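You operate a simulated robot arm through the tools that you are given. There is no shell and no other tool. Be economical: measure what you need, move in short steps, check, and stop when the job is done.

You run a simulated two-armed robot. Do the job below in one go: nothing can be reset, and whatever is moved stays where it is left.

TASK
Tape the purple roll shut on the doffing cradle.
Fine: chock the roll first; green tape strip along its top, bubbles rubbed out with the blue press pad, pad back. Set down upright: yellow chock, blue press pad. What is to be rubbed or washed off counts as gone when no trace of it is left.

Only the result counts: the job must be done as asked and must still hold three seconds after the hand-in. Knocking over, shifting, dropping, spilling or breaking anything else fails it.

THE ROBOT
Two 7-joint arms with fingered hands on one trunk, on a base that drives. Base frame: it is fixed to the floor where the robot stands at the start and does not move with it; the origin is under the middle of the robot, x ahead of it, y to its left, z up. Readings come in m, rad, newtons and seconds.
The left shoulder is at the start at [0.07, 0.172, 1.227], the right one opposite. Places, roughly: green tape strip (12x4x3 cm) [1.1, -0.3, 0.9]. Payload 5 kg a hand.
The TCP of each hand is the grasp point between the finger pads, 0.043 m short of the fingertips. In the tool frame z runs along the fingers and y along their closing line. Largest opening 0.144 m; the body of the gripper starts 0.05 m behind the TCP. The gripper is a hand of 5 fingers: y runs from the thumb to the fingers, the wrist lies at [-0.021, -0.124, -0.221] in the tool frame, and closing takes about 1.5 s.
Orientation is told as [roll, pitch, yaw] about the base's x, y, z axes, in that order, counted from this pose: with the fingers straight down and the wrist toward the robot, the tool's x, y and z point along [0, 1, 0], [1, 0, 0] and [0, 0, -1] of the base frame.

THE INTERFACE
- The arms move only by the tool apply_moves. It takes "left_motion", "right_motion" or both (then of equal length, played together; a hand with none holds still); each is a list of rows, each a list of 6 numbers: the shift along the tool's x, y, z in cm, then the turn, a rotation vector about the tool's x, y, z in rad. In form: [[dx, dy, dz, ax, ay, az], ...]. A call has 1 to 8 rows; each row shifts and turns the commanded pose from where the row before left it, along the tool's axes as they then stand. "left_claw" and "right_claw" are, for a hand that has rows, the closure, from 0 (fully open) to 1 (shut), set as the call begins (left out, the last holds). A row lasts 0.2 s, in which the tool goes at most 0.05 m and 0.15 rad; a call with a longer step from one row to the next is refused whole, and so is a gripper value outside its range. Where a pose cannot be reached the arm comes as near as it can. A force on the tool above 70 N (or 10 N above the force at the start of the call, whichever is more), or a blocked arm, ends the call early, and 0.2 s more pass. Each finger travels about 0.045 m/s and halts on what it meets, pressing with about 24 N; the grip force reading is that of the motor and also rises with nothing between the fingers. The clock runs only during rows and for 0.2 s after the last one: add rows that do not move to give the fingers time. The reply holds the time, the measured pose of the TCP, the force on the tool along the base axes, the opening and the grip force, in the units named above and with some noise, with the torque about the TCP (base axes, N m) and any sound that the robot's microphone picked up, and new pictures: "show" is both (left out), scene, wrist or none (wrist: the cameras of the hands that moved).
- Cameras (640 x 400 px; columns grow to the right, rows downward): "scene" is now at [0.1372, -0.0251, 1.4705]; the picture's right is [-0.25, -0.97, 0.00], its down [-0.47, 0.12, -0.87] and it looks along [0.84, -0.22, -0.49] (base axes); focal length 284 px, centre (320, 200). "left" rides on the left gripper at [-0.086, -0.109, -0.168] in its tool frame; the picture's right is [-0.80, -0.28, 0.53], its down [0.54, -0.73, 0.42] and it looks along [0.27, 0.63, 0.73] (tool axes); focal length 275 px, centre (320, 200). "right" rides on the right gripper at [0.086, -0.108, -0.168] in its tool frame; the picture's right is [-0.80, 0.28, -0.53], its down [-0.54, -0.73, 0.42] and it looks along [-0.27, 0.63, 0.73] (tool axes); focal length 275 px, centre (320, 200). There is no depth. A picture from a camera that has moved, and an enlarged one, comes with that camera's place and axes in the base frame and with its lens.
- move_column(by): slides the trunk up (or, below 0, down) by that many m; the arms and the scene camera ride with it, the base frame stays. It gives what a move gives, with no picture.
- steer(legs): drives the robot by 1 to 6 legs, each [ahead, left, turn to the left] in m, m and rad, along the robot's own axes; the way and the turn of a leg run together, so that a leg with both is an arc; at most 1.5 m and 3.142 rad a leg. The arms and the cameras ride along, it lands a little off, and it stops where it bumps. It gives what a move gives, and a new picture of the scene camera.
- finger_targets(index, middle, ring, little, thumb_bend, thumb_turn, hand): sets how far each is bent, from 0 (flat) to 1 (curled in); at 0.3 the hand is open as for a grip, at 0.7 the pads meet at the TCP. One left out holds its place. A second passes; each finger stops where it meets its share of the squeeze, and holds until it gets a number again. A gripper value or a shape takes the hand back. It gives what a move gives, with no picture; readings hold the bend of each and the force on index, middle, ring, little, thumb and palm. thumb_turn goes from beside the hand (0) to across from the fingers (1), as for a grip.
- grasp_type(shape, hand): the hand has 5 fingers and takes this shape, open, in about a second: jaw (thumb against the fingers, like two jaws); tri (thumb and two fingers); tip (a fingertip pinch); poke (one finger out to press); point (the index stretched); flat (the hand flat); cup (the hand cupped); fist (a fist). The gripper value then closes the fingers along that shape, each until it touches; the sizes above hold for jaw. It gives what a move gives, with no picture.
- turn_head(pan, tilt): turns the head with the scene camera to pan (to the left, within 1.501 rad either way) and tilt (down, from -0.506 to 1.204), counted from straight ahead of the robot. It gives what a move gives, and a new picture of the scene camera.
- close_up(camera, box): a new picture of the part [left, top, right, bottom] of that camera's present view, enlarged. It takes no simulated time.
- finish_job(): hands the job in; it is judged then, once.

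Work in short steps. Places have to be worked out from the pictures, the camera data and where the tool is seen: move nearer, look again, correct. Check each grasp and each placing, and mend what went wrong. You have 120 turns and 260 pictures in all, those below and enlarged ones among them. Open the grippers and draw the arms clear of the work before you hand the job in, unless the task says otherwise; then end with one line.

The tools are called after "Call:" as name(argument=value, ...) on one line, values as JSON. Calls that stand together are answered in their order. apply_moves: Moves the arms, as the interface text tells. Its arguments: {"type":"object","properties":{"left_motion":{"type":"array","items":{"type":"array","items":{"type":"number"}}},"left_claw":{"type":"number"},"right_motion":{"type":"array","items":{"type":"array","items":{"type":"number"}}},"right_claw":{"type":"number"},"show":{"type":"string","enum":["both","scene","wrist","none"]}},"required":[]} The other tools are called the same way: move_column (by) slides the trunk up or down; grasp_type (shape, hand) gives the hand a shape; finger_targets (index, middle, ring, little, thumb_bend, thumb_turn, hand) moves the fingers one by one; steer (legs) drives the base; turn_head (pan, tilt) turns the head that bears the scene camera; close_up (camera, box) takes an enlarged picture of a part of a camera's view; finish_job () hands the job in.

At the start:

```text
t: 0.0
left_tool_pos: [0.8211, 0.1447, 1.1881]
left_orientation: [-0.001, -0.001, 0.0]
left_contact_force: [-0.9, -0.6, -0.3]
left_wrist_torque: [-0.01, -0.02, 0.02]
left_finger_gap: 0.1436
left_finger_force: 0.0
left_shape: jaw
left_bend: [0.3, 0.3, 0.3, 0.3, 0.3, 0.98]
left_finger forces: [0.0, 0.0, 0.0, 0.0, 0.0, 0.1]
right_tool_pos: [0.7147, -0.4045, 1.2058]
right_orientation: [0.0, 0.0, 0.0]
right_contact_force: [-0.4, 0.1, 0.3]
right_wrist_torque: [0.02, -0.02, -0.04]
right_finger_gap: 0.1436
right_finger_force: 0.0
right_shape: jaw
right_bend: [0.3, 0.3, 0.3, 0.3, 0.3, 0.98]
right_finger forces: [0.0, 0.0, 0.0, 0.0, 0.0, 0.0]
trunk travel left (down, up): [-0.325, 0.615]
robot x, y, heading: [0.0006, -0.0038, -0.002]
head pan, tilt: [-0.255, 0.511]
```

scene: 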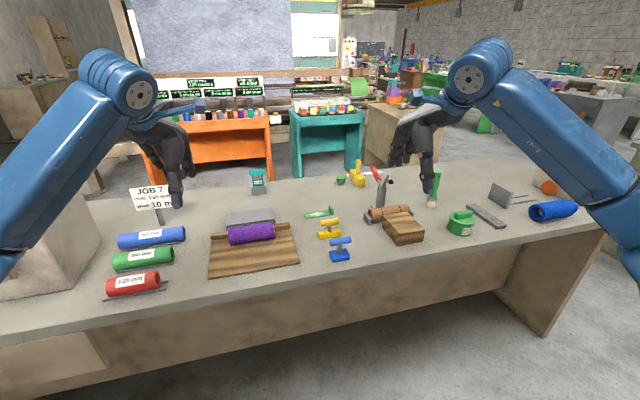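
right: 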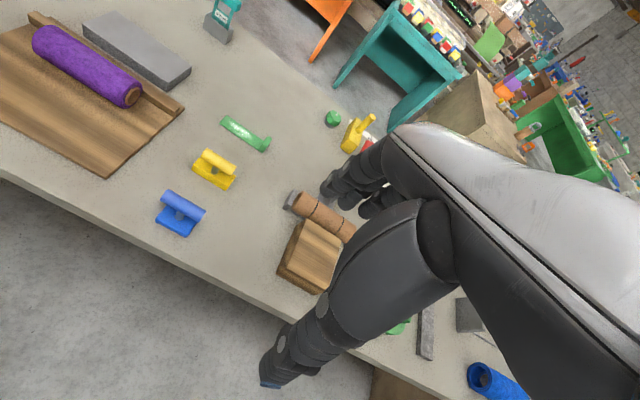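
left: 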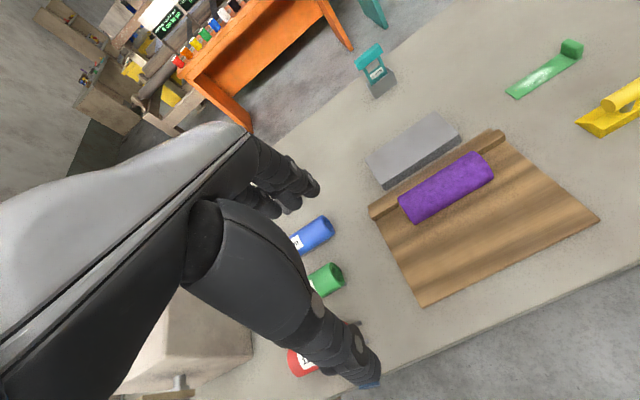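

I start by looking closely at the roll, the cradle and the tools.

Call:
close_up(camera="scene", box=[190, 170, 370, 290])

Call:
close_up(camera="right", box=[0, 0, 320, 250])

Call:
close_up(camera="left", box=[340, 20, 640, 310])

```text
3.33 times, centred on (280, 230) of scene
camera zoom: at [0.1372, -0.0251, 1.4705], right [-0.25, -0.97, 0.0], down [-0.47, 0.12, -0.87], along [0.84, -0.22, -0.49], focal length 946 px, centre (453, 100)
```

zoom: 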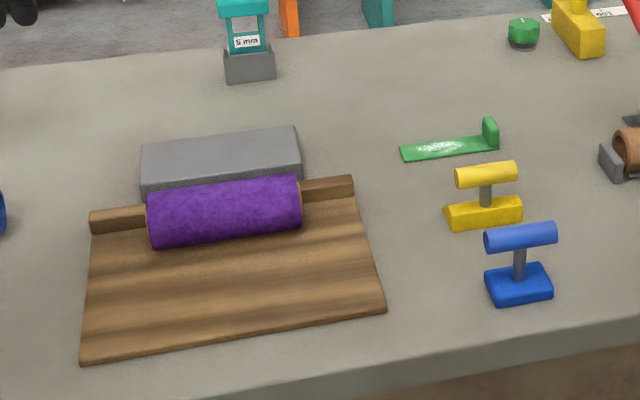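

```text
1.60 times, centred on (160, 125) of right
camera zoom: at [0.6073, -0.3178, 1.373], right [0.28, -0.8, 0.53], down [-0.73, -0.54, -0.42], along [0.63, -0.27, -0.73], focal length 440 px, centre (576, 320)
```

zoom: 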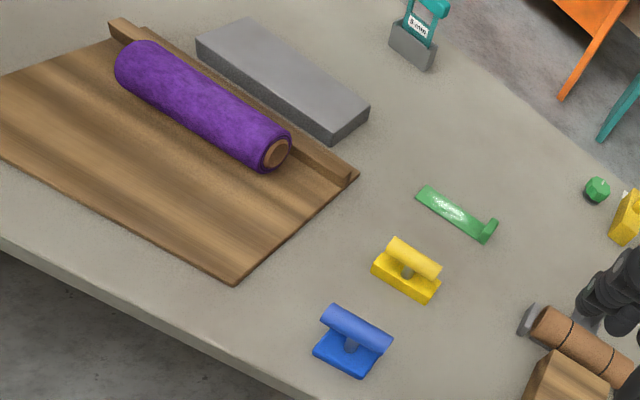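

```text
1.38 times, centred on (490, 165) of left
camera zoom: at [0.7107, 0.0577, 1.3553], right [-0.28, -0.8, -0.53], down [-0.73, 0.54, -0.42], along [0.63, 0.27, -0.73], focal length 380 px, centre (86, 248)
```

zoom: 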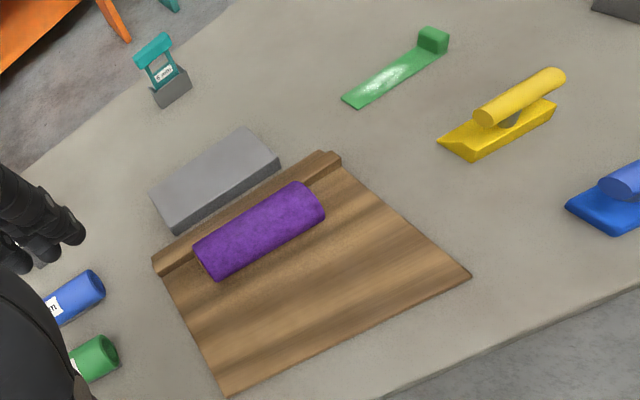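

The tape's far tab is near x≈1.1, beyond comfortable reach, and the hands are well above everything. I drive a little forward.

Call:
steer(legs=[[0.18, 0, 0]])

```text
t: 1.5
left_tool_pos: [1.0012, 0.1381, 1.1901]
left_orientation: [0.0, 0.0, -0.008]
left_contact_force: [-0.3, -0.5, -0.4]
left_wrist_torque: [0.0, 0.03, 0.01]
left_finger_gap: 0.1436
left_finger_force: 0.0
left_shape: jaw
left_bend: [0.3, 0.3, 0.3, 0.3, 0.3, 0.98]
left_finger forces: [0.0, 0.0, 0.0, 0.0, 0.1, 0.1]
right_tool_pos: [0.8938, -0.4091, 1.2067]
right_orientation: [0.0, 0.001, -0.007]
right_contact_force: [0.3, -0.6, 0.3]
right_wrist_torque: [0.0, 0.0, 0.01]
right_finger_gap: 0.1438
right_finger_force: 0.1
right_shape: jaw
right_bend: [0.3, 0.3, 0.3, 0.3, 0.3, 0.98]
right_finger forces: [0.0, 0.0, 0.0, 0.0, 0.0, 0.0]
trunk travel left (down, up): [-0.325, 0.615]
robot x, y, heading: [0.1815, -0.0004, -0.008]
head pan, tilt: [-0.255, 0.511]
camera scene: at [0.3173, -0.0267, 1.4707], right [-0.26, -0.97, 0.0], down [-0.47, 0.13, -0.87], along [0.84, -0.23, -0.49], focal length 284 px, centre (320, 200)
```

scene: 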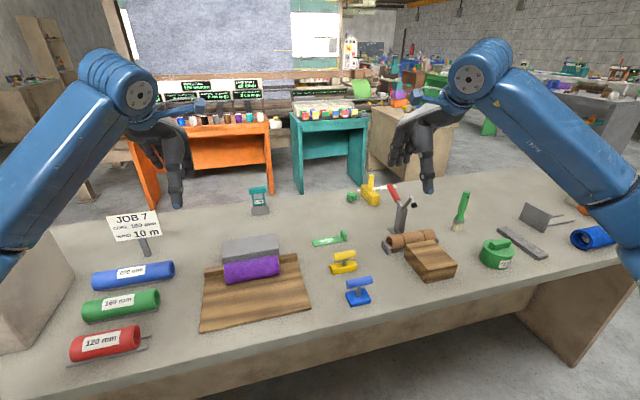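

Drive went well. I zoom in on the cradle and tools.

Call:
turn_head(pan=-0.2, tilt=0.75)

Call:
close_up(camera="scene", box=[190, 110, 350, 250])

Call:
close_up(camera="scene", box=[290, 120, 410, 220])

Call:
close_up(camera="right", box=[0, 100, 320, 400])

```text
t: 2.3
left_tool_pos: [1.0034, 0.138, 1.1885]
left_orientation: [0.001, 0.0, -0.01]
left_contact_force: [-0.1, -0.6, 0.4]
left_wrist_torque: [0.01, 0.03, -0.01]
left_finger_gap: 0.1439
left_finger_force: 0.0
left_shape: jaw
left_bend: [0.3, 0.3, 0.3, 0.3, 0.3, 0.98]
left_finger forces: [0.0, 0.0, 0.0, 0.0, 0.1, 0.0]
right_tool_pos: [0.8938, -0.4101, 1.2058]
right_orientation: [0.001, 0.001, -0.007]
right_contact_force: [0.8, -0.2, -1.0]
right_wrist_torque: [-0.01, 0.03, -0.02]
right_finger_gap: 0.1437
right_finger_force: 0.0
right_shape: jaw
right_bend: [0.3, 0.3, 0.3, 0.3, 0.3, 0.98]
right_finger forces: [0.0, 0.0, 0.1, 0.0, 0.1, 0.1]
trunk travel left (down, up): [-0.325, 0.615]
robot x, y, heading: [0.1829, 0.0006, -0.006]
head pan, tilt: [-0.201, 0.75]
camera scene: at [0.3122, -0.0204, 1.4496], right [-0.21, -0.98, 0.0], down [-0.67, 0.14, -0.73], along [0.72, -0.15, -0.68], focal length 284 px, centre (320, 200)
```

scene: 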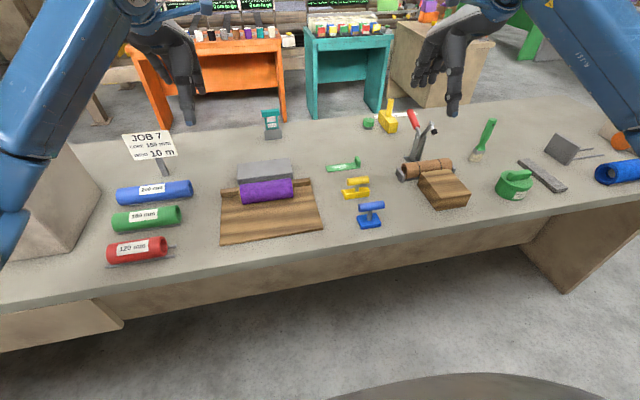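

```text
2.86 times, centred on (270, 180) of scene
camera zoom: at [0.3122, -0.0204, 1.4496], right [-0.21, -0.98, 0.0], down [-0.67, 0.14, -0.73], along [0.72, -0.15, -0.68], focal length 811 px, centre (463, 257)
```

zoom: 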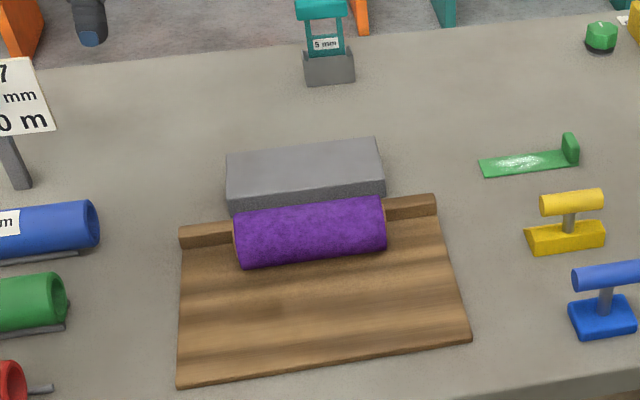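

```text
4.00 times, centred on (350, 170) of scene
camera zoom: at [0.3122, -0.0204, 1.4496], right [-0.21, -0.98, 0.0], down [-0.67, 0.14, -0.73], along [0.72, -0.15, -0.68], focal length 1136 px, centre (200, 320)
```

zoom: 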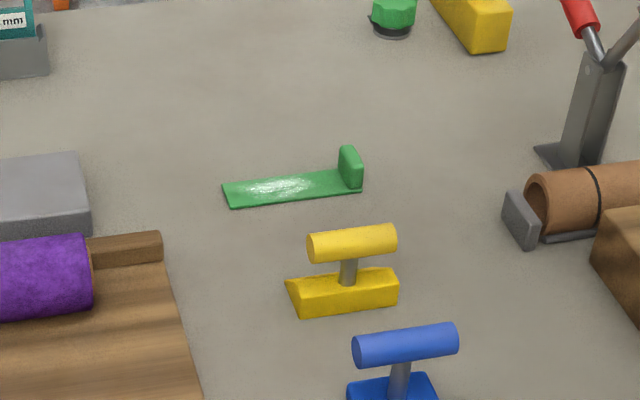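

```text
1.33 times, centred on (160, 250) of right
camera zoom: at [0.7867, -0.3227, 1.3727], right [0.28, -0.8, 0.53], down [-0.73, -0.54, -0.42], along [0.62, -0.27, -0.73], focal length 367 px, centre (533, 133)
```

zoom: 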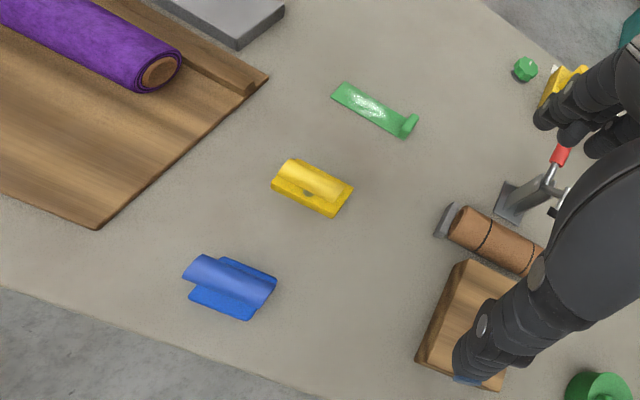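

I need the shape of the yellow chock; zooming more.

Call:
close_up(camera="scene", box=[330, 165, 400, 235])

Call:
close_up(camera="right", box=[120, 200, 270, 360])

Call:
close_up(camera="left", box=[340, 100, 640, 400])

```text
5.71 times, centred on (365, 200) of scene
camera zoom: at [0.3122, -0.0204, 1.4496], right [-0.21, -0.98, 0.0], down [-0.67, 0.14, -0.73], along [0.72, -0.15, -0.68], focal length 1622 px, centre (63, 200)
```

zoom: 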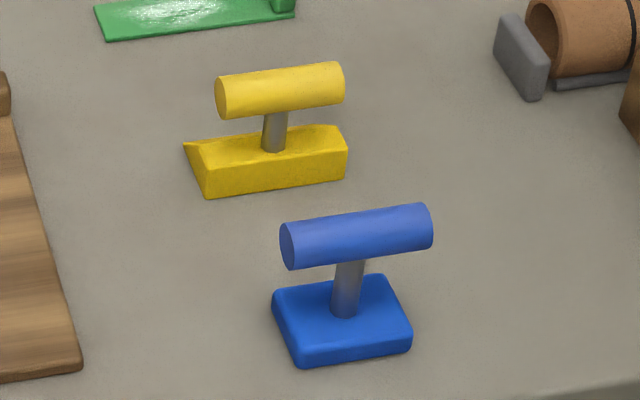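

```text
2.50 times, centred on (195, 280) of right
camera zoom: at [0.7867, -0.3227, 1.3727], right [0.28, -0.8, 0.53], down [-0.73, -0.54, -0.42], along [0.62, -0.27, -0.73], focal length 688 px, centre (632, 0)
```

zoom: 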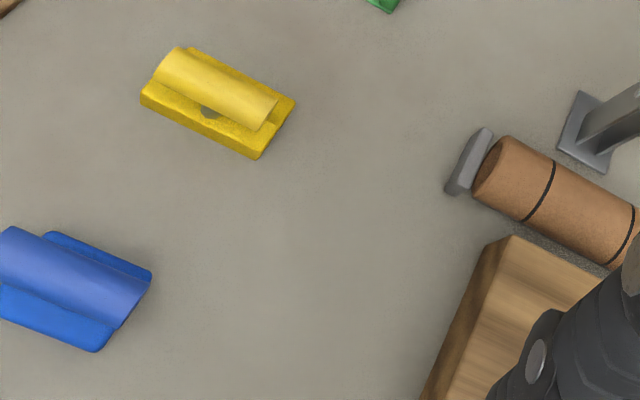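

```text
1.33 times, centred on (490, 250) of left
camera zoom: at [0.8928, 0.0522, 1.3549], right [-0.29, -0.79, -0.53], down [-0.72, 0.55, -0.42], along [0.63, 0.26, -0.73], focal length 367 px, centre (93, 133)
```

zoom: 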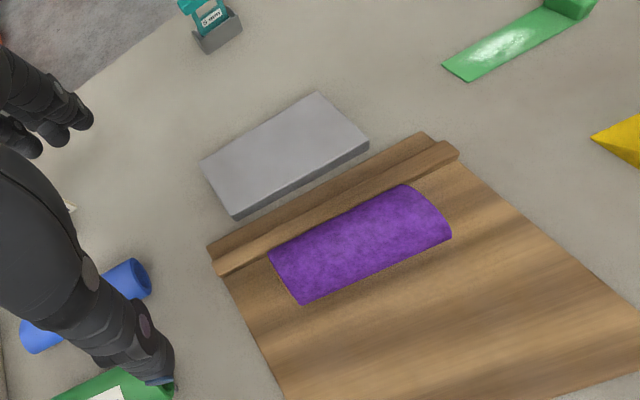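

Everything is aligned with base y: table z≈0.855, roll centre ≈(0.963,0), chock handle ≈(0.943,-0.268,0.908) with its slope already facing +x, blue pad handle ≈(0.816,-0.266,0.92), tape ≈(1.09,-0.26). I bring the right hand above the chock.

Call:
apply_moves(right_motion=[[2.4, 0.8, 2.8, 0, 0, 0], [2.4, 0.8, 2.8, 0, 0, 0], [2.4, 0.8, 2.8, 0, 0, 0], [2.4, 0.8, 2.8, 0, 0, 0], [2.4, 0.8, 2.8, 0, 0, 0], [2.2, 0.9, 2.8, 0, 0, 0], [0, 0, 2.0, 0, 0, 0], [0, 0, 0, 0, 0, 0]], right_claw=0.35)

Call:
close_up(camera="scene", box=[300, 110, 440, 240])

```text
t: 4.1
left_tool_pos: [1.0019, 0.138, 1.1884]
left_orientation: [-0.001, 0.001, -0.007]
left_contact_force: [-0.5, -0.3, 0.4]
left_wrist_torque: [0.02, -0.01, -0.01]
left_finger_gap: 0.144
left_finger_force: 0.1
left_shape: jaw
left_bend: [0.3, 0.3, 0.3, 0.3, 0.3, 0.98]
left_finger forces: [0.0, 0.0, 0.0, 0.0, 0.1, 0.1]
right_tool_pos: [0.9437, -0.2693, 1.014]
right_orientation: [-0.001, 0.0, -0.008]
right_contact_force: [0.3, 0.6, 0.2]
right_wrist_torque: [-0.02, 0.06, -0.02]
right_finger_gap: 0.0941
right_finger_force: 0.0
right_shape: jaw
right_bend: [0.28, 0.39, 0.36, 0.36, 0.63, 1.0]
right_finger forces: [0.0, 0.1, 0.0, 0.1, 0.1, 0.1]
trunk travel left (down, up): [-0.325, 0.615]
robot x, y, heading: [0.1802, -0.0011, -0.006]
head pan, tilt: [-0.201, 0.75]
camera scene: at [0.3114, -0.0199, 1.4497], right [-0.21, -0.98, 0.0], down [-0.67, 0.14, -0.73], along [0.72, -0.15, -0.68], focal length 284 px, centre (320, 200)
camera right: at [0.8363, -0.181, 1.1814], right [0.28, -0.8, 0.53], down [-0.73, -0.54, -0.42], along [0.62, -0.27, -0.73], focal length 275 px, centre (320, 200)
```

scene: 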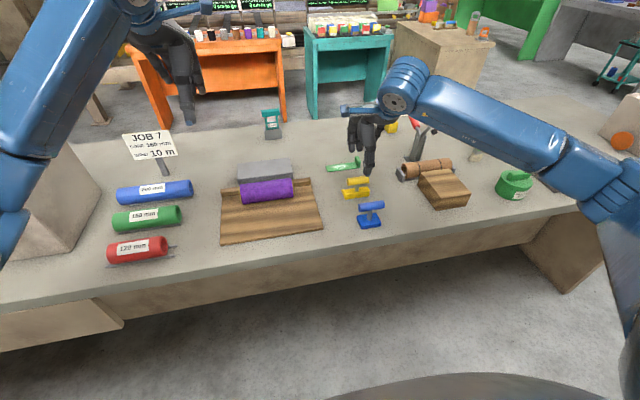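
right: 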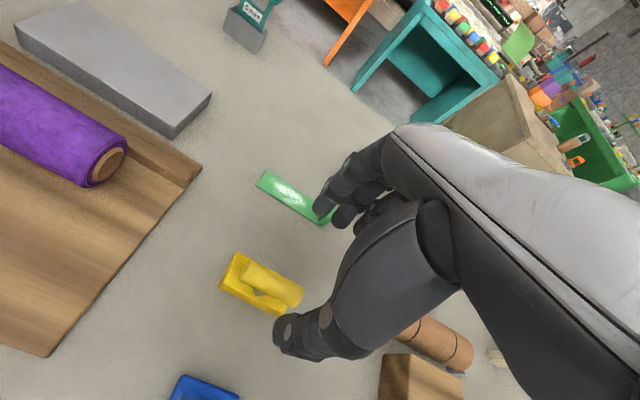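

```text
3.08 times, centred on (370, 175) of scene
camera zoom: at [0.3114, -0.0199, 1.4497], right [-0.21, -0.98, 0.0], down [-0.67, 0.14, -0.73], along [0.72, -0.15, -0.68], focal length 874 px, centre (166, 277)
```

zoom: 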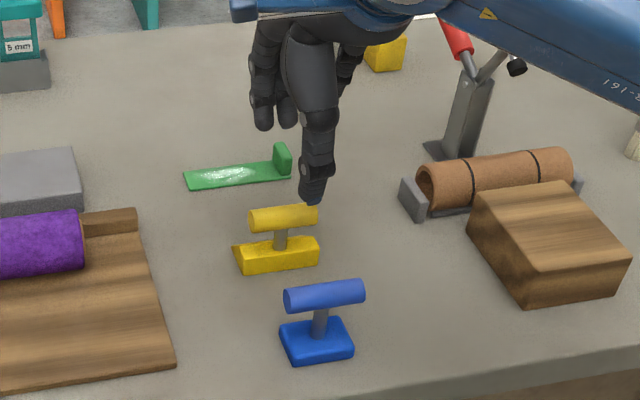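

The right camera confirms the handle at ≈(0.94,-0.265,0.908). I lower the hand to z≈0.928, keeping the tips off the chock's base.

Call:
apply_moves(right_motion=[[0.3, -0.3, 3, 0, 0, 0], [0, 0, 3, 0, 0, 0], [0, 0, 2.5, 0, 0, 0], [0, 0, 0, 0, 0, 0]], right_claw=0.35)

Call:
close_up(camera="scene", box=[320, 130, 420, 220])

```text
t: 5.1
left_tool_pos: [1.0023, 0.1376, 1.1881]
left_orientation: [-0.001, -0.002, -0.008]
left_contact_force: [-0.2, 0.2, -1.1]
left_wrist_torque: [-0.01, -0.02, -0.02]
left_finger_gap: 0.1439
left_finger_force: 0.1
left_shape: jaw
left_bend: [0.3, 0.3, 0.3, 0.3, 0.3, 0.98]
left_finger forces: [0.0, 0.0, 0.0, 0.0, 0.1, 0.1]
right_tool_pos: [0.9422, -0.2658, 0.9329]
right_orientation: [0.0, 0.001, -0.008]
right_contact_force: [0.5, 0.2, -0.6]
right_wrist_torque: [-0.01, -0.03, 0.0]
right_finger_gap: 0.0939
right_finger_force: 0.1
right_shape: jaw
right_bend: [0.28, 0.39, 0.36, 0.36, 0.63, 1.0]
right_finger forces: [0.0, 0.0, 0.1, 0.1, 0.0, 0.0]
trunk travel left (down, up): [-0.325, 0.615]
robot x, y, heading: [0.182, -0.0033, -0.007]
head pan, tilt: [-0.201, 0.75]
camera scene: at [0.3112, -0.0202, 1.4497], right [-0.21, -0.98, 0.0], down [-0.67, 0.14, -0.73], along [0.72, -0.15, -0.68], focal length 284 px, centre (320, 200)
camera right: at [0.8356, -0.1787, 1.0995], right [0.28, -0.8, 0.53], down [-0.73, -0.54, -0.42], along [0.62, -0.27, -0.73], focal length 275 px, centre (320, 200)
```

scene: 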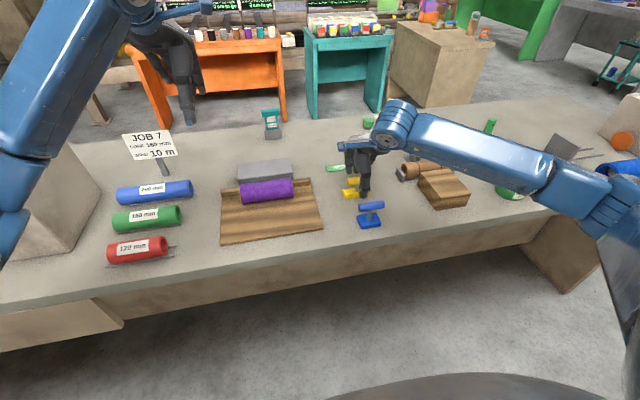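
right: 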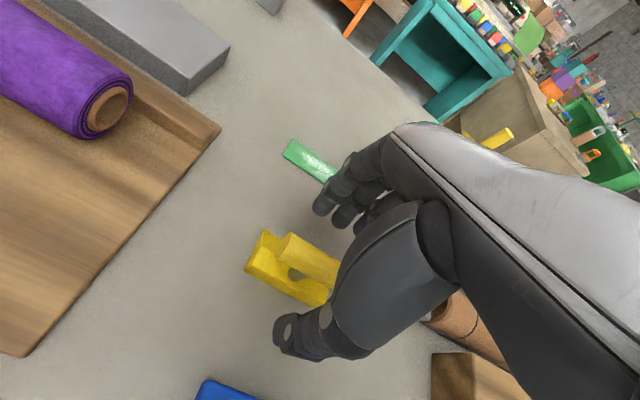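

```text
4.44 times, centred on (370, 175) of scene
camera zoom: at [0.3112, -0.0202, 1.4497], right [-0.21, -0.98, 0.0], down [-0.67, 0.14, -0.73], along [0.72, -0.15, -0.68], focal length 1262 px, centre (98, 311)
```

zoom: 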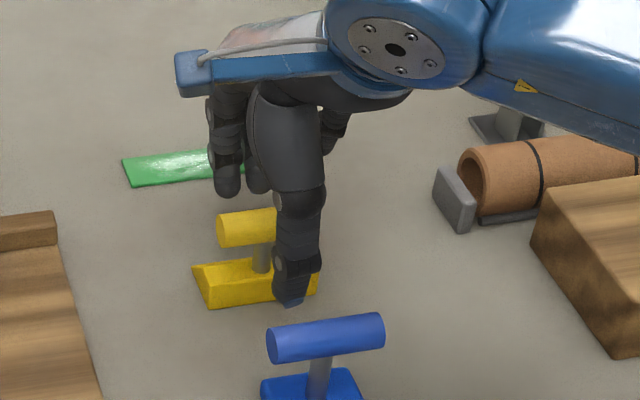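

Fingers straddle the handle. I shift 0.7 cm to the left and close.

Call:
apply_moves(right_motion=[[0.7, -0.2, 0.3, 0, 0, 0], [0, 0, 0, 0, 0, 0], [0, 0, 0, 0, 0, 0], [0, 0, 0, 0, 0, 0], [0, 0, 0, 0, 0, 0], [0, 0, 0, 0, 0, 0], [0, 0, 0, 0, 0, 0], [0, 0, 0, 0, 0, 0]], right_claw=1.0)

Call:
close_up(camera="scene", box=[320, 130, 420, 220])

```text
t: 6.9
left_tool_pos: [1.002, 0.1366, 1.1881]
left_orientation: [0.0, 0.001, -0.007]
left_contact_force: [0.1, -0.5, 0.2]
left_wrist_torque: [0.04, 0.0, 0.01]
left_finger_gap: 0.1435
left_finger_force: 0.1
left_shape: jaw
left_bend: [0.3, 0.3, 0.3, 0.3, 0.3, 0.98]
left_finger forces: [0.0, 0.0, 0.0, 0.0, 0.1, 0.0]
right_tool_pos: [0.9409, -0.2588, 0.9298]
right_orientation: [0.001, 0.001, -0.006]
right_contact_force: [-0.9, 0.2, 0.5]
right_wrist_torque: [-0.03, 0.01, 0.0]
right_finger_gap: 0.0116
right_finger_force: 24.2
right_shape: jaw
right_bend: [0.7, 0.7, 0.7, 0.7, 0.75, 1.0]
right_finger forces: [11.4, 4.4, 2.1, 0.1, 18.9, 0.0]
trunk travel left (down, up): [-0.325, 0.615]
robot x, y, heading: [0.1777, 0.0016, -0.007]
head pan, tilt: [-0.201, 0.75]
camera scene: at [0.3116, -0.0204, 1.4497], right [-0.21, -0.98, 0.0], down [-0.67, 0.14, -0.73], along [0.72, -0.15, -0.68], focal length 284 px, centre (320, 200)
camera right: at [0.8339, -0.1713, 1.097], right [0.28, -0.8, 0.53], down [-0.73, -0.54, -0.42], along [0.62, -0.27, -0.73], focal length 275 px, centre (320, 200)
```

scene: 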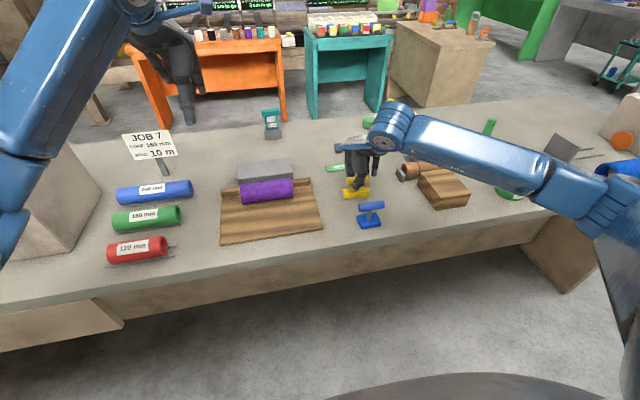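
right: 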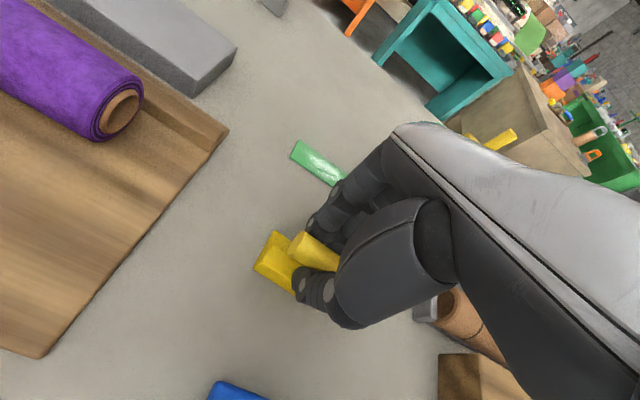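

```text
4.44 times, centred on (370, 175) of scene
camera zoom: at [0.3116, -0.0204, 1.4497], right [-0.21, -0.98, 0.0], down [-0.67, 0.14, -0.73], along [0.72, -0.15, -0.68], focal length 1262 px, centre (98, 311)
```

zoom: 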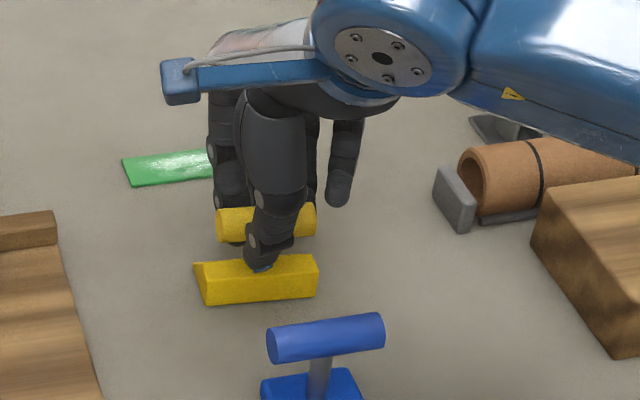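

The handle is held (24 N). Lift slowly and check.

Call:
apply_moves(right_motion=[[0, 0, -1, 0, 0, 0], [0, 0, -2, 0, 0, 0], [0, 0, -3, 0, 0, 0], [0, 0, -3, 0, 0, 0], [0, 0, 0, 0, 0, 0]], right_claw=1.0)

Call:
close_up(camera="scene", box=[310, 110, 410, 210])

```text
t: 8.1
left_tool_pos: [1.0022, 0.1369, 1.1881]
left_orientation: [0.0, -0.001, -0.008]
left_contact_force: [0.2, 0.3, 0.1]
left_wrist_torque: [0.02, 0.01, -0.04]
left_finger_gap: 0.1437
left_finger_force: 0.0
left_shape: jaw
left_bend: [0.3, 0.3, 0.3, 0.3, 0.3, 0.98]
left_finger forces: [0.1, 0.0, 0.0, 0.1, 0.0, 0.1]
right_tool_pos: [0.9397, -0.2578, 1.0202]
right_orientation: [0.0, 0.004, -0.007]
right_contact_force: [0.7, -0.9, -1.5]
right_wrist_torque: [0.04, -0.02, 0.0]
right_finger_gap: 0.0115
right_finger_force: 23.8
right_shape: jaw
right_bend: [0.7, 0.7, 0.7, 0.7, 0.75, 1.0]
right_finger forces: [11.5, 4.5, 2.1, 0.0, 19.0, 0.0]
trunk travel left (down, up): [-0.325, 0.615]
robot x, y, heading: [0.1815, -0.0012, -0.009]
head pan, tilt: [-0.201, 0.75]
camera scene: at [0.312, -0.0208, 1.4496], right [-0.21, -0.98, 0.0], down [-0.67, 0.14, -0.73], along [0.72, -0.15, -0.68], focal length 284 px, centre (320, 200)
camera right: at [0.8328, -0.1707, 1.187], right [0.28, -0.8, 0.53], down [-0.73, -0.54, -0.42], along [0.62, -0.27, -0.73], focal length 275 px, centre (320, 200)
```

scene: 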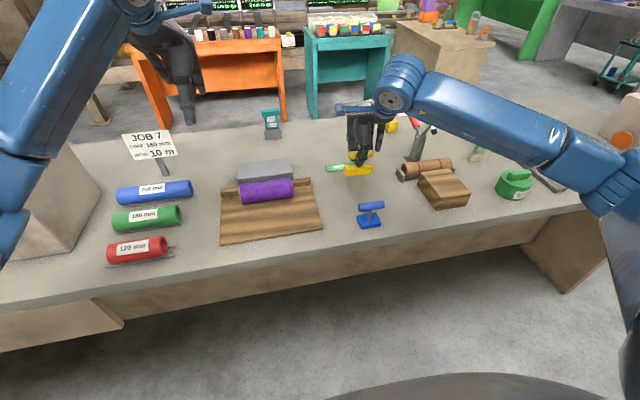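
right: 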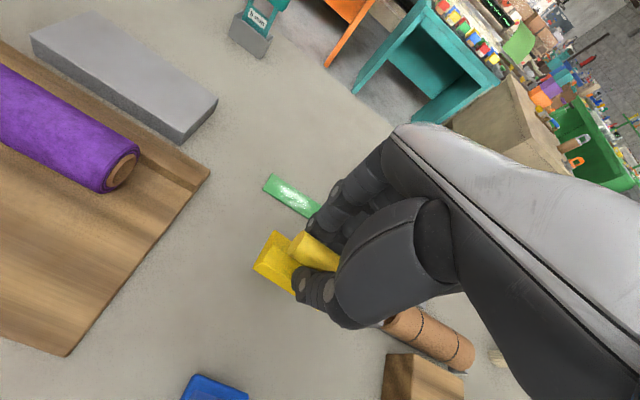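

```text
4.00 times, centred on (360, 160) of scene
camera zoom: at [0.312, -0.0208, 1.4496], right [-0.21, -0.98, 0.0], down [-0.67, 0.14, -0.73], along [0.72, -0.15, -0.68], focal length 1136 px, centre (160, 360)
```

zoom: 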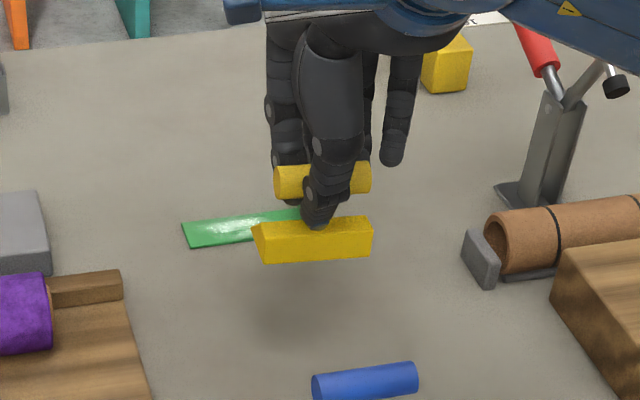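

The chock hangs level. Roll centre ≈(0.963, 0, 0.90). I carry the chock to above the board in front of the roll, handle ≈6.5 cm before the roll's axis.

Call:
apply_moves(right_motion=[[3, -2.2, -0.5, 0, 0, 0], [4.6, -1.2, 0, 0, 0, 0], [4.6, -1.1, 0, 0, 0, 0], [4.6, 0, 0, 0, 0, 0], [4.6, 0, 0, 0, 0, 0], [4.6, 0, 0, 0, 0, 0], [0.5, 0, 0, 0, 0, 0], [0, 0, 0, 0, 0, 0]], right_claw=1.0)

Call:
close_up(camera="scene", box=[200, 130, 340, 250])

```text
t: 9.9
left_tool_pos: [1.0023, 0.1379, 1.1884]
left_orientation: [0.001, -0.001, -0.006]
left_contact_force: [-0.4, -0.3, 1.0]
left_wrist_torque: [0.0, 0.0, 0.0]
left_finger_gap: 0.1436
left_finger_force: 0.1
left_shape: jaw
left_bend: [0.3, 0.3, 0.3, 0.3, 0.3, 0.98]
left_finger forces: [0.0, 0.1, 0.0, 0.0, 0.1, 0.0]
right_tool_pos: [0.8987, 0.0051, 1.0249]
right_orientation: [0.001, 0.0, -0.007]
right_contact_force: [0.7, 1.1, -1.2]
right_wrist_torque: [0.01, -0.01, 0.01]
right_finger_gap: 0.0117
right_finger_force: 24.3
right_shape: jaw
right_bend: [0.7, 0.7, 0.7, 0.7, 0.76, 1.0]
right_finger forces: [11.3, 4.5, 2.1, 0.0, 18.8, 0.1]
trunk travel left (down, up): [-0.325, 0.615]
robot x, y, heading: [0.1848, 0.0039, -0.005]
head pan, tilt: [-0.201, 0.75]
camera scene: at [0.3116, -0.02, 1.4497], right [-0.21, -0.98, 0.0], down [-0.67, 0.14, -0.73], along [0.72, -0.15, -0.68], focal length 284 px, centre (320, 200)
camera right: at [0.7909, 0.0917, 1.1925], right [0.28, -0.8, 0.53], down [-0.73, -0.54, -0.42], along [0.62, -0.27, -0.73], focal length 275 px, centre (320, 200)
```

scene: 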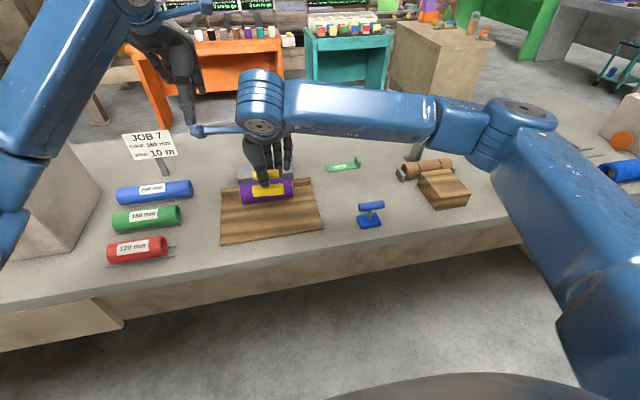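
right: 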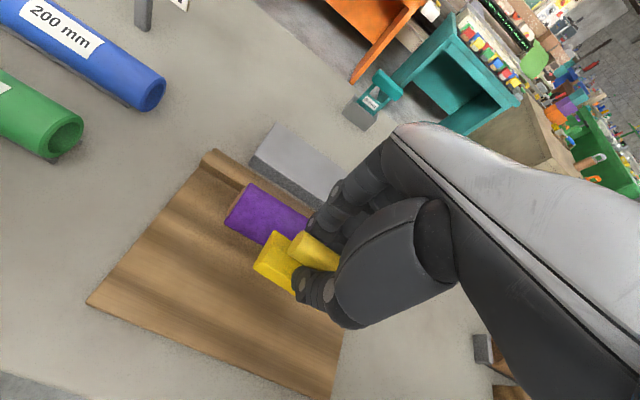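

```text
3.33 times, centred on (270, 190) of scene
camera zoom: at [0.3116, -0.02, 1.4497], right [-0.21, -0.98, 0.0], down [-0.67, 0.14, -0.73], along [0.72, -0.15, -0.68], focal length 946 px, centre (487, 233)
```

zoom: 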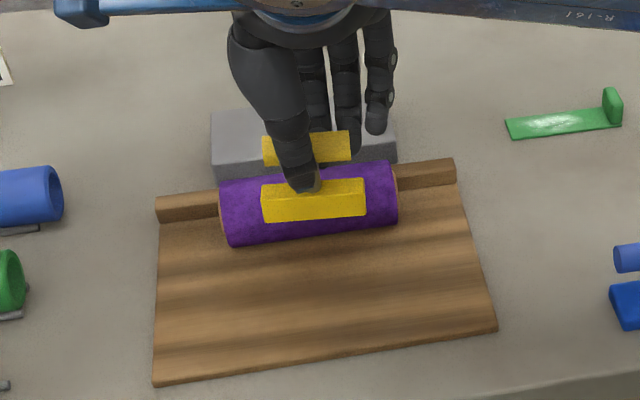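

Lower to just above the board.

Call:
apply_moves(right_motion=[[0, -0.3, 3, 0, 0, 0], [0, 0, 3, 0, 0, 0], [0, 0, 1, 0, 0, 0], [0, 0, 0, 0, 0, 0]], right_claw=1.0)

Call:
close_up(camera="scene", box=[200, 130, 340, 250])

```text
t: 10.9
left_tool_pos: [1.0024, 0.1376, 1.189]
left_orientation: [0.001, -0.001, -0.008]
left_contact_force: [-0.1, 0.4, -0.1]
left_wrist_torque: [0.01, 0.01, -0.02]
left_finger_gap: 0.1436
left_finger_force: 0.1
left_shape: jaw
left_bend: [0.3, 0.3, 0.3, 0.3, 0.3, 0.98]
left_finger forces: [0.1, 0.1, 0.1, 0.0, 0.0, 0.0]
right_tool_pos: [0.8948, 0.0066, 0.956]
right_orientation: [0.0, 0.0, -0.008]
right_contact_force: [-0.1, -0.3, -0.5]
right_wrist_torque: [0.02, 0.01, 0.0]
right_finger_gap: 0.0118
right_finger_force: 24.1
right_shape: jaw
right_bend: [0.7, 0.7, 0.7, 0.7, 0.76, 1.0]
right_finger forces: [11.3, 4.6, 2.1, 0.0, 18.8, 0.1]
trunk travel left (down, up): [-0.325, 0.615]
robot x, y, heading: [0.1819, -0.0028, -0.008]
head pan, tilt: [-0.201, 0.75]
camera scene: at [0.3116, -0.0202, 1.4497], right [-0.21, -0.98, 0.0], down [-0.67, 0.14, -0.73], along [0.72, -0.15, -0.68], focal length 284 px, centre (320, 200)
camera right: at [0.7869, 0.0939, 1.1227], right [0.28, -0.8, 0.53], down [-0.73, -0.54, -0.42], along [0.62, -0.27, -0.73], focal length 275 px, centre (320, 200)
```

scene: 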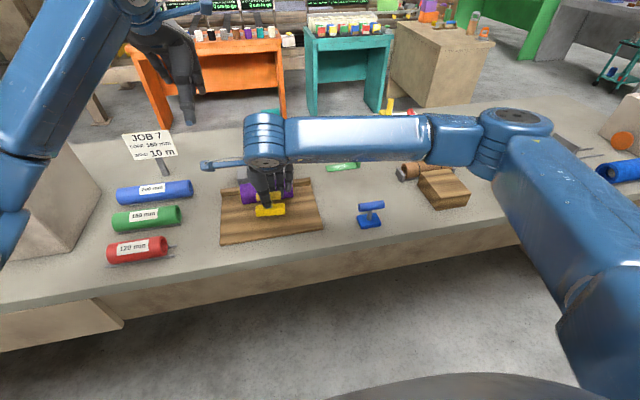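
right: 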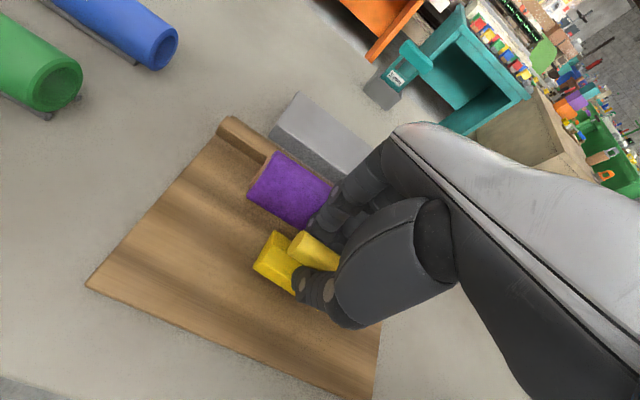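

```text
3.33 times, centred on (270, 190) of scene
camera zoom: at [0.3116, -0.0202, 1.4497], right [-0.21, -0.98, 0.0], down [-0.67, 0.14, -0.73], along [0.72, -0.15, -0.68], focal length 946 px, centre (487, 233)
```

zoom: 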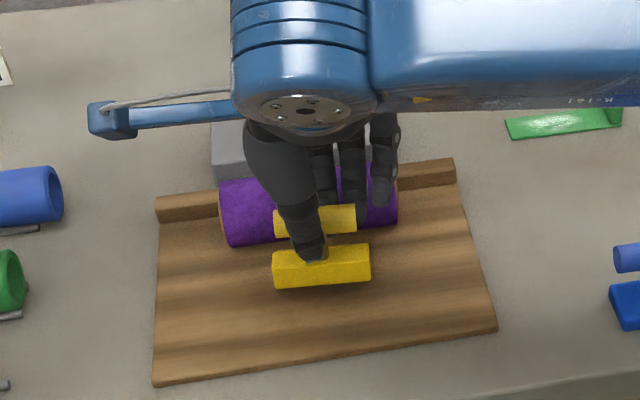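

Continue down in small steps until it touches.

Call:
apply_moves(right_motion=[[0, 0, 0.6, 0, 0, 0], [0, 0, 0, 0, 0, 0], [0, 0, 0.4, 0, 0, 0], [0, 0, 0, 0, 0, 0]], right_claw=1.0, show="wrist")

Call:
close_up(camera="scene", box=[210, 150, 330, 250])

```text
t: 11.9
left_tool_pos: [1.003, 0.1375, 1.1886]
left_orientation: [0.001, 0.001, -0.008]
left_contact_force: [-0.2, -0.3, -0.7]
left_wrist_torque: [0.01, -0.01, 0.02]
left_finger_gap: 0.1436
left_finger_force: 0.1
left_shape: jaw
left_bend: [0.3, 0.3, 0.3, 0.3, 0.3, 0.98]
left_finger forces: [0.1, 0.0, 0.1, 0.1, 0.0, 0.0]
right_tool_pos: [0.8921, 0.0057, 0.9458]
right_orientation: [0.001, 0.0, -0.007]
right_contact_force: [0.5, -0.9, -0.9]
right_wrist_torque: [0.01, 0.0, 0.01]
right_finger_gap: 0.0119
right_finger_force: 23.7
right_shape: jaw
right_bend: [0.7, 0.7, 0.7, 0.7, 0.76, 1.0]
right_finger forces: [11.2, 4.5, 2.0, 0.0, 18.8, 0.0]
trunk travel left (down, up): [-0.325, 0.615]
robot x, y, heading: [0.1799, -0.0013, -0.009]
head pan, tilt: [-0.201, 0.75]
camera right: at [0.7857, 0.0941, 1.1127], right [0.28, -0.8, 0.53], down [-0.73, -0.54, -0.42], along [0.62, -0.27, -0.73], focal length 275 px, centre (320, 200)
```

right: 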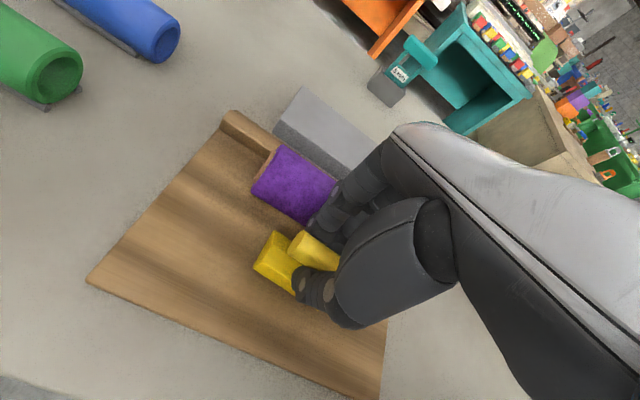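

```text
4.00 times, centred on (270, 200) of scene
camera zoom: at [0.3115, -0.0202, 1.4497], right [-0.21, -0.98, 0.0], down [-0.67, 0.14, -0.73], along [0.72, -0.15, -0.68], focal length 1136 px, centre (520, 200)
```

zoom: 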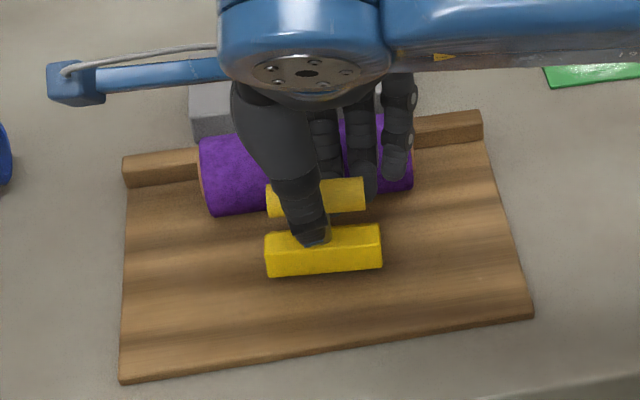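

No contact yet; go on down.

Call:
apply_moves(right_motion=[[0, 0, 0.3, 0, 0, 0], [0, 0, 0, 0, 0, 0], [0, 0, 0.3, 0, 0, 0], [0, 0, 0, 0, 0, 0]], show="none")

Call:
apply_moves(right_motion=[[0, 0, 0.2, 0, 0, 0], [0, 0, 0, 0, 0, 0]], show="none")

```text
t: 12.9
left_tool_pos: [1.0025, 0.1384, 1.1893]
left_orientation: [0.0, -0.001, -0.007]
left_contact_force: [0.1, -0.1, -0.5]
left_wrist_torque: [-0.01, -0.02, 0.0]
left_finger_gap: 0.1439
left_finger_force: 0.1
left_shape: jaw
left_bend: [0.3, 0.3, 0.3, 0.3, 0.3, 0.98]
left_finger forces: [0.0, 0.0, 0.0, 0.1, 0.1, 0.1]
right_tool_pos: [0.8928, 0.0087, 0.9385]
right_orientation: [-0.001, -0.002, -0.007]
right_contact_force: [0.4, 0.1, 0.5]
right_wrist_torque: [0.0, -0.04, 0.02]
right_finger_gap: 0.0118
right_finger_force: 23.5
right_shape: jaw
right_bend: [0.7, 0.7, 0.7, 0.7, 0.76, 1.0]
right_finger forces: [11.1, 4.5, 1.8, 0.0, 18.9, 0.0]
trunk travel left (down, up): [-0.325, 0.615]
robot x, y, heading: [0.1818, 0.0042, -0.012]
head pan, tilt: [-0.201, 0.75]
```

```text
t: 13.5
left_tool_pos: [1.0017, 0.1383, 1.1896]
left_orientation: [-0.001, 0.0, -0.007]
left_contact_force: [0.5, -0.1, 0.7]
left_wrist_torque: [0.01, -0.02, 0.0]
left_finger_gap: 0.1438
left_finger_force: 0.1
left_shape: jaw
left_bend: [0.3, 0.3, 0.3, 0.3, 0.3, 0.98]
left_finger forces: [0.1, 0.0, 0.0, 0.0, 0.0, 0.0]
right_tool_pos: [0.893, 0.007, 0.9371]
right_orientation: [-0.001, -0.002, -0.008]
right_contact_force: [-1.9, 0.8, 6.1]
right_wrist_torque: [0.03, -0.01, -0.03]
right_finger_gap: 0.0123
right_finger_force: 24.0
right_shape: jaw
right_bend: [0.7, 0.7, 0.7, 0.7, 0.76, 1.0]
right_finger forces: [9.9, 4.9, 1.4, 0.0, 19.7, 0.1]
trunk travel left (down, up): [-0.325, 0.615]
robot x, y, heading: [0.1819, -0.002, -0.008]
head pan, tilt: [-0.201, 0.75]
```

It rests on the board (6 N). I open the fingers partially, so the far fingers don't swing into the roll.

Call:
apply_moves(right_motion=[[0, 0, -0.1, 0, 0, 0], [0, 0, 0, 0, 0, 0], [0, 0, 0, 0, 0, 0], [0, 0, 0, 0, 0, 0]], right_claw=0.66)

Call:
close_up(camera="scene", box=[210, 150, 330, 250])

Call:
close_up(camera="right", box=[220, 120, 380, 340])

```text
t: 14.5
left_tool_pos: [1.0022, 0.1375, 1.1878]
left_orientation: [-0.001, -0.001, -0.007]
left_contact_force: [-0.1, 0.5, 0.2]
left_wrist_torque: [0.01, 0.0, -0.01]
left_finger_gap: 0.1436
left_finger_force: 0.0
left_shape: jaw
left_bend: [0.3, 0.3, 0.3, 0.3, 0.3, 0.98]
left_finger forces: [0.0, 0.0, 0.0, 0.0, 0.1, 0.0]
right_tool_pos: [0.8919, 0.0075, 0.9366]
right_orientation: [0.0, 0.0, -0.007]
right_contact_force: [-0.2, -0.6, -0.4]
right_wrist_torque: [-0.01, 0.01, -0.01]
right_finger_gap: 0.0486
right_finger_force: 0.1
right_shape: jaw
right_bend: [0.74, 0.52, 0.5, 0.46, 0.74, 1.0]
right_finger forces: [0.0, 0.0, 0.0, 0.0, 0.0, 0.0]
trunk travel left (down, up): [-0.325, 0.615]
robot x, y, heading: [0.1806, 0.0036, -0.006]
head pan, tilt: [-0.201, 0.75]
camera scene: at [0.3116, -0.0203, 1.4497], right [-0.21, -0.98, 0.0], down [-0.67, 0.14, -0.73], along [0.72, -0.15, -0.68], focal length 284 px, centre (320, 200)
camera right: at [0.7851, 0.094, 1.1042], right [0.28, -0.8, 0.53], down [-0.73, -0.54, -0.42], along [0.62, -0.27, -0.73], focal length 275 px, centre (320, 200)
```

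scene: 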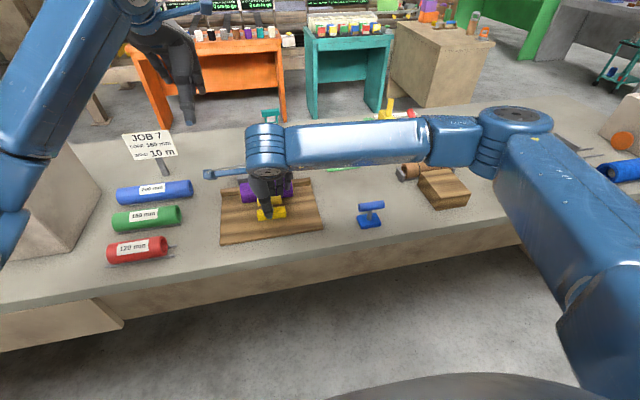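
right: 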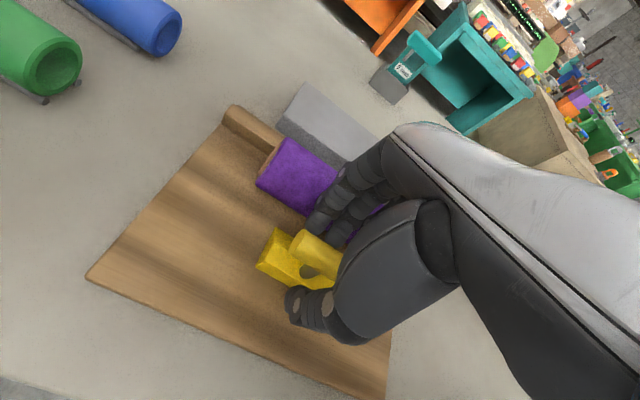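

```text
4.00 times, centred on (270, 200) of scene
camera zoom: at [0.3116, -0.0203, 1.4497], right [-0.21, -0.98, 0.0], down [-0.67, 0.14, -0.73], along [0.72, -0.15, -0.68], focal length 1136 px, centre (520, 200)
```

zoom: 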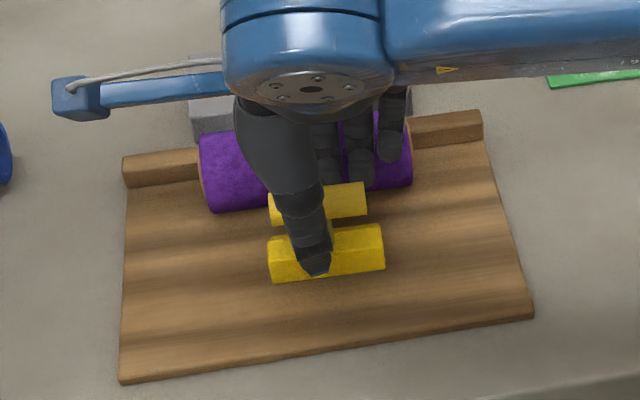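

```text
1.82 times, centred on (300, 230) of right
camera zoom: at [0.7851, 0.094, 1.1042], right [0.28, -0.8, 0.53], down [-0.73, -0.54, -0.42], along [0.62, -0.27, -0.73], focal length 500 px, centre (356, 146)
```

zoom: 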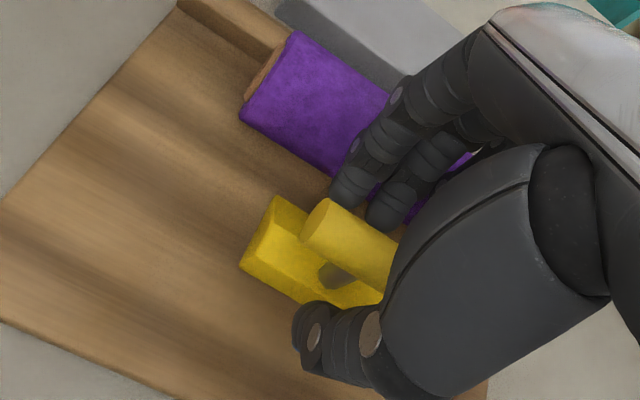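

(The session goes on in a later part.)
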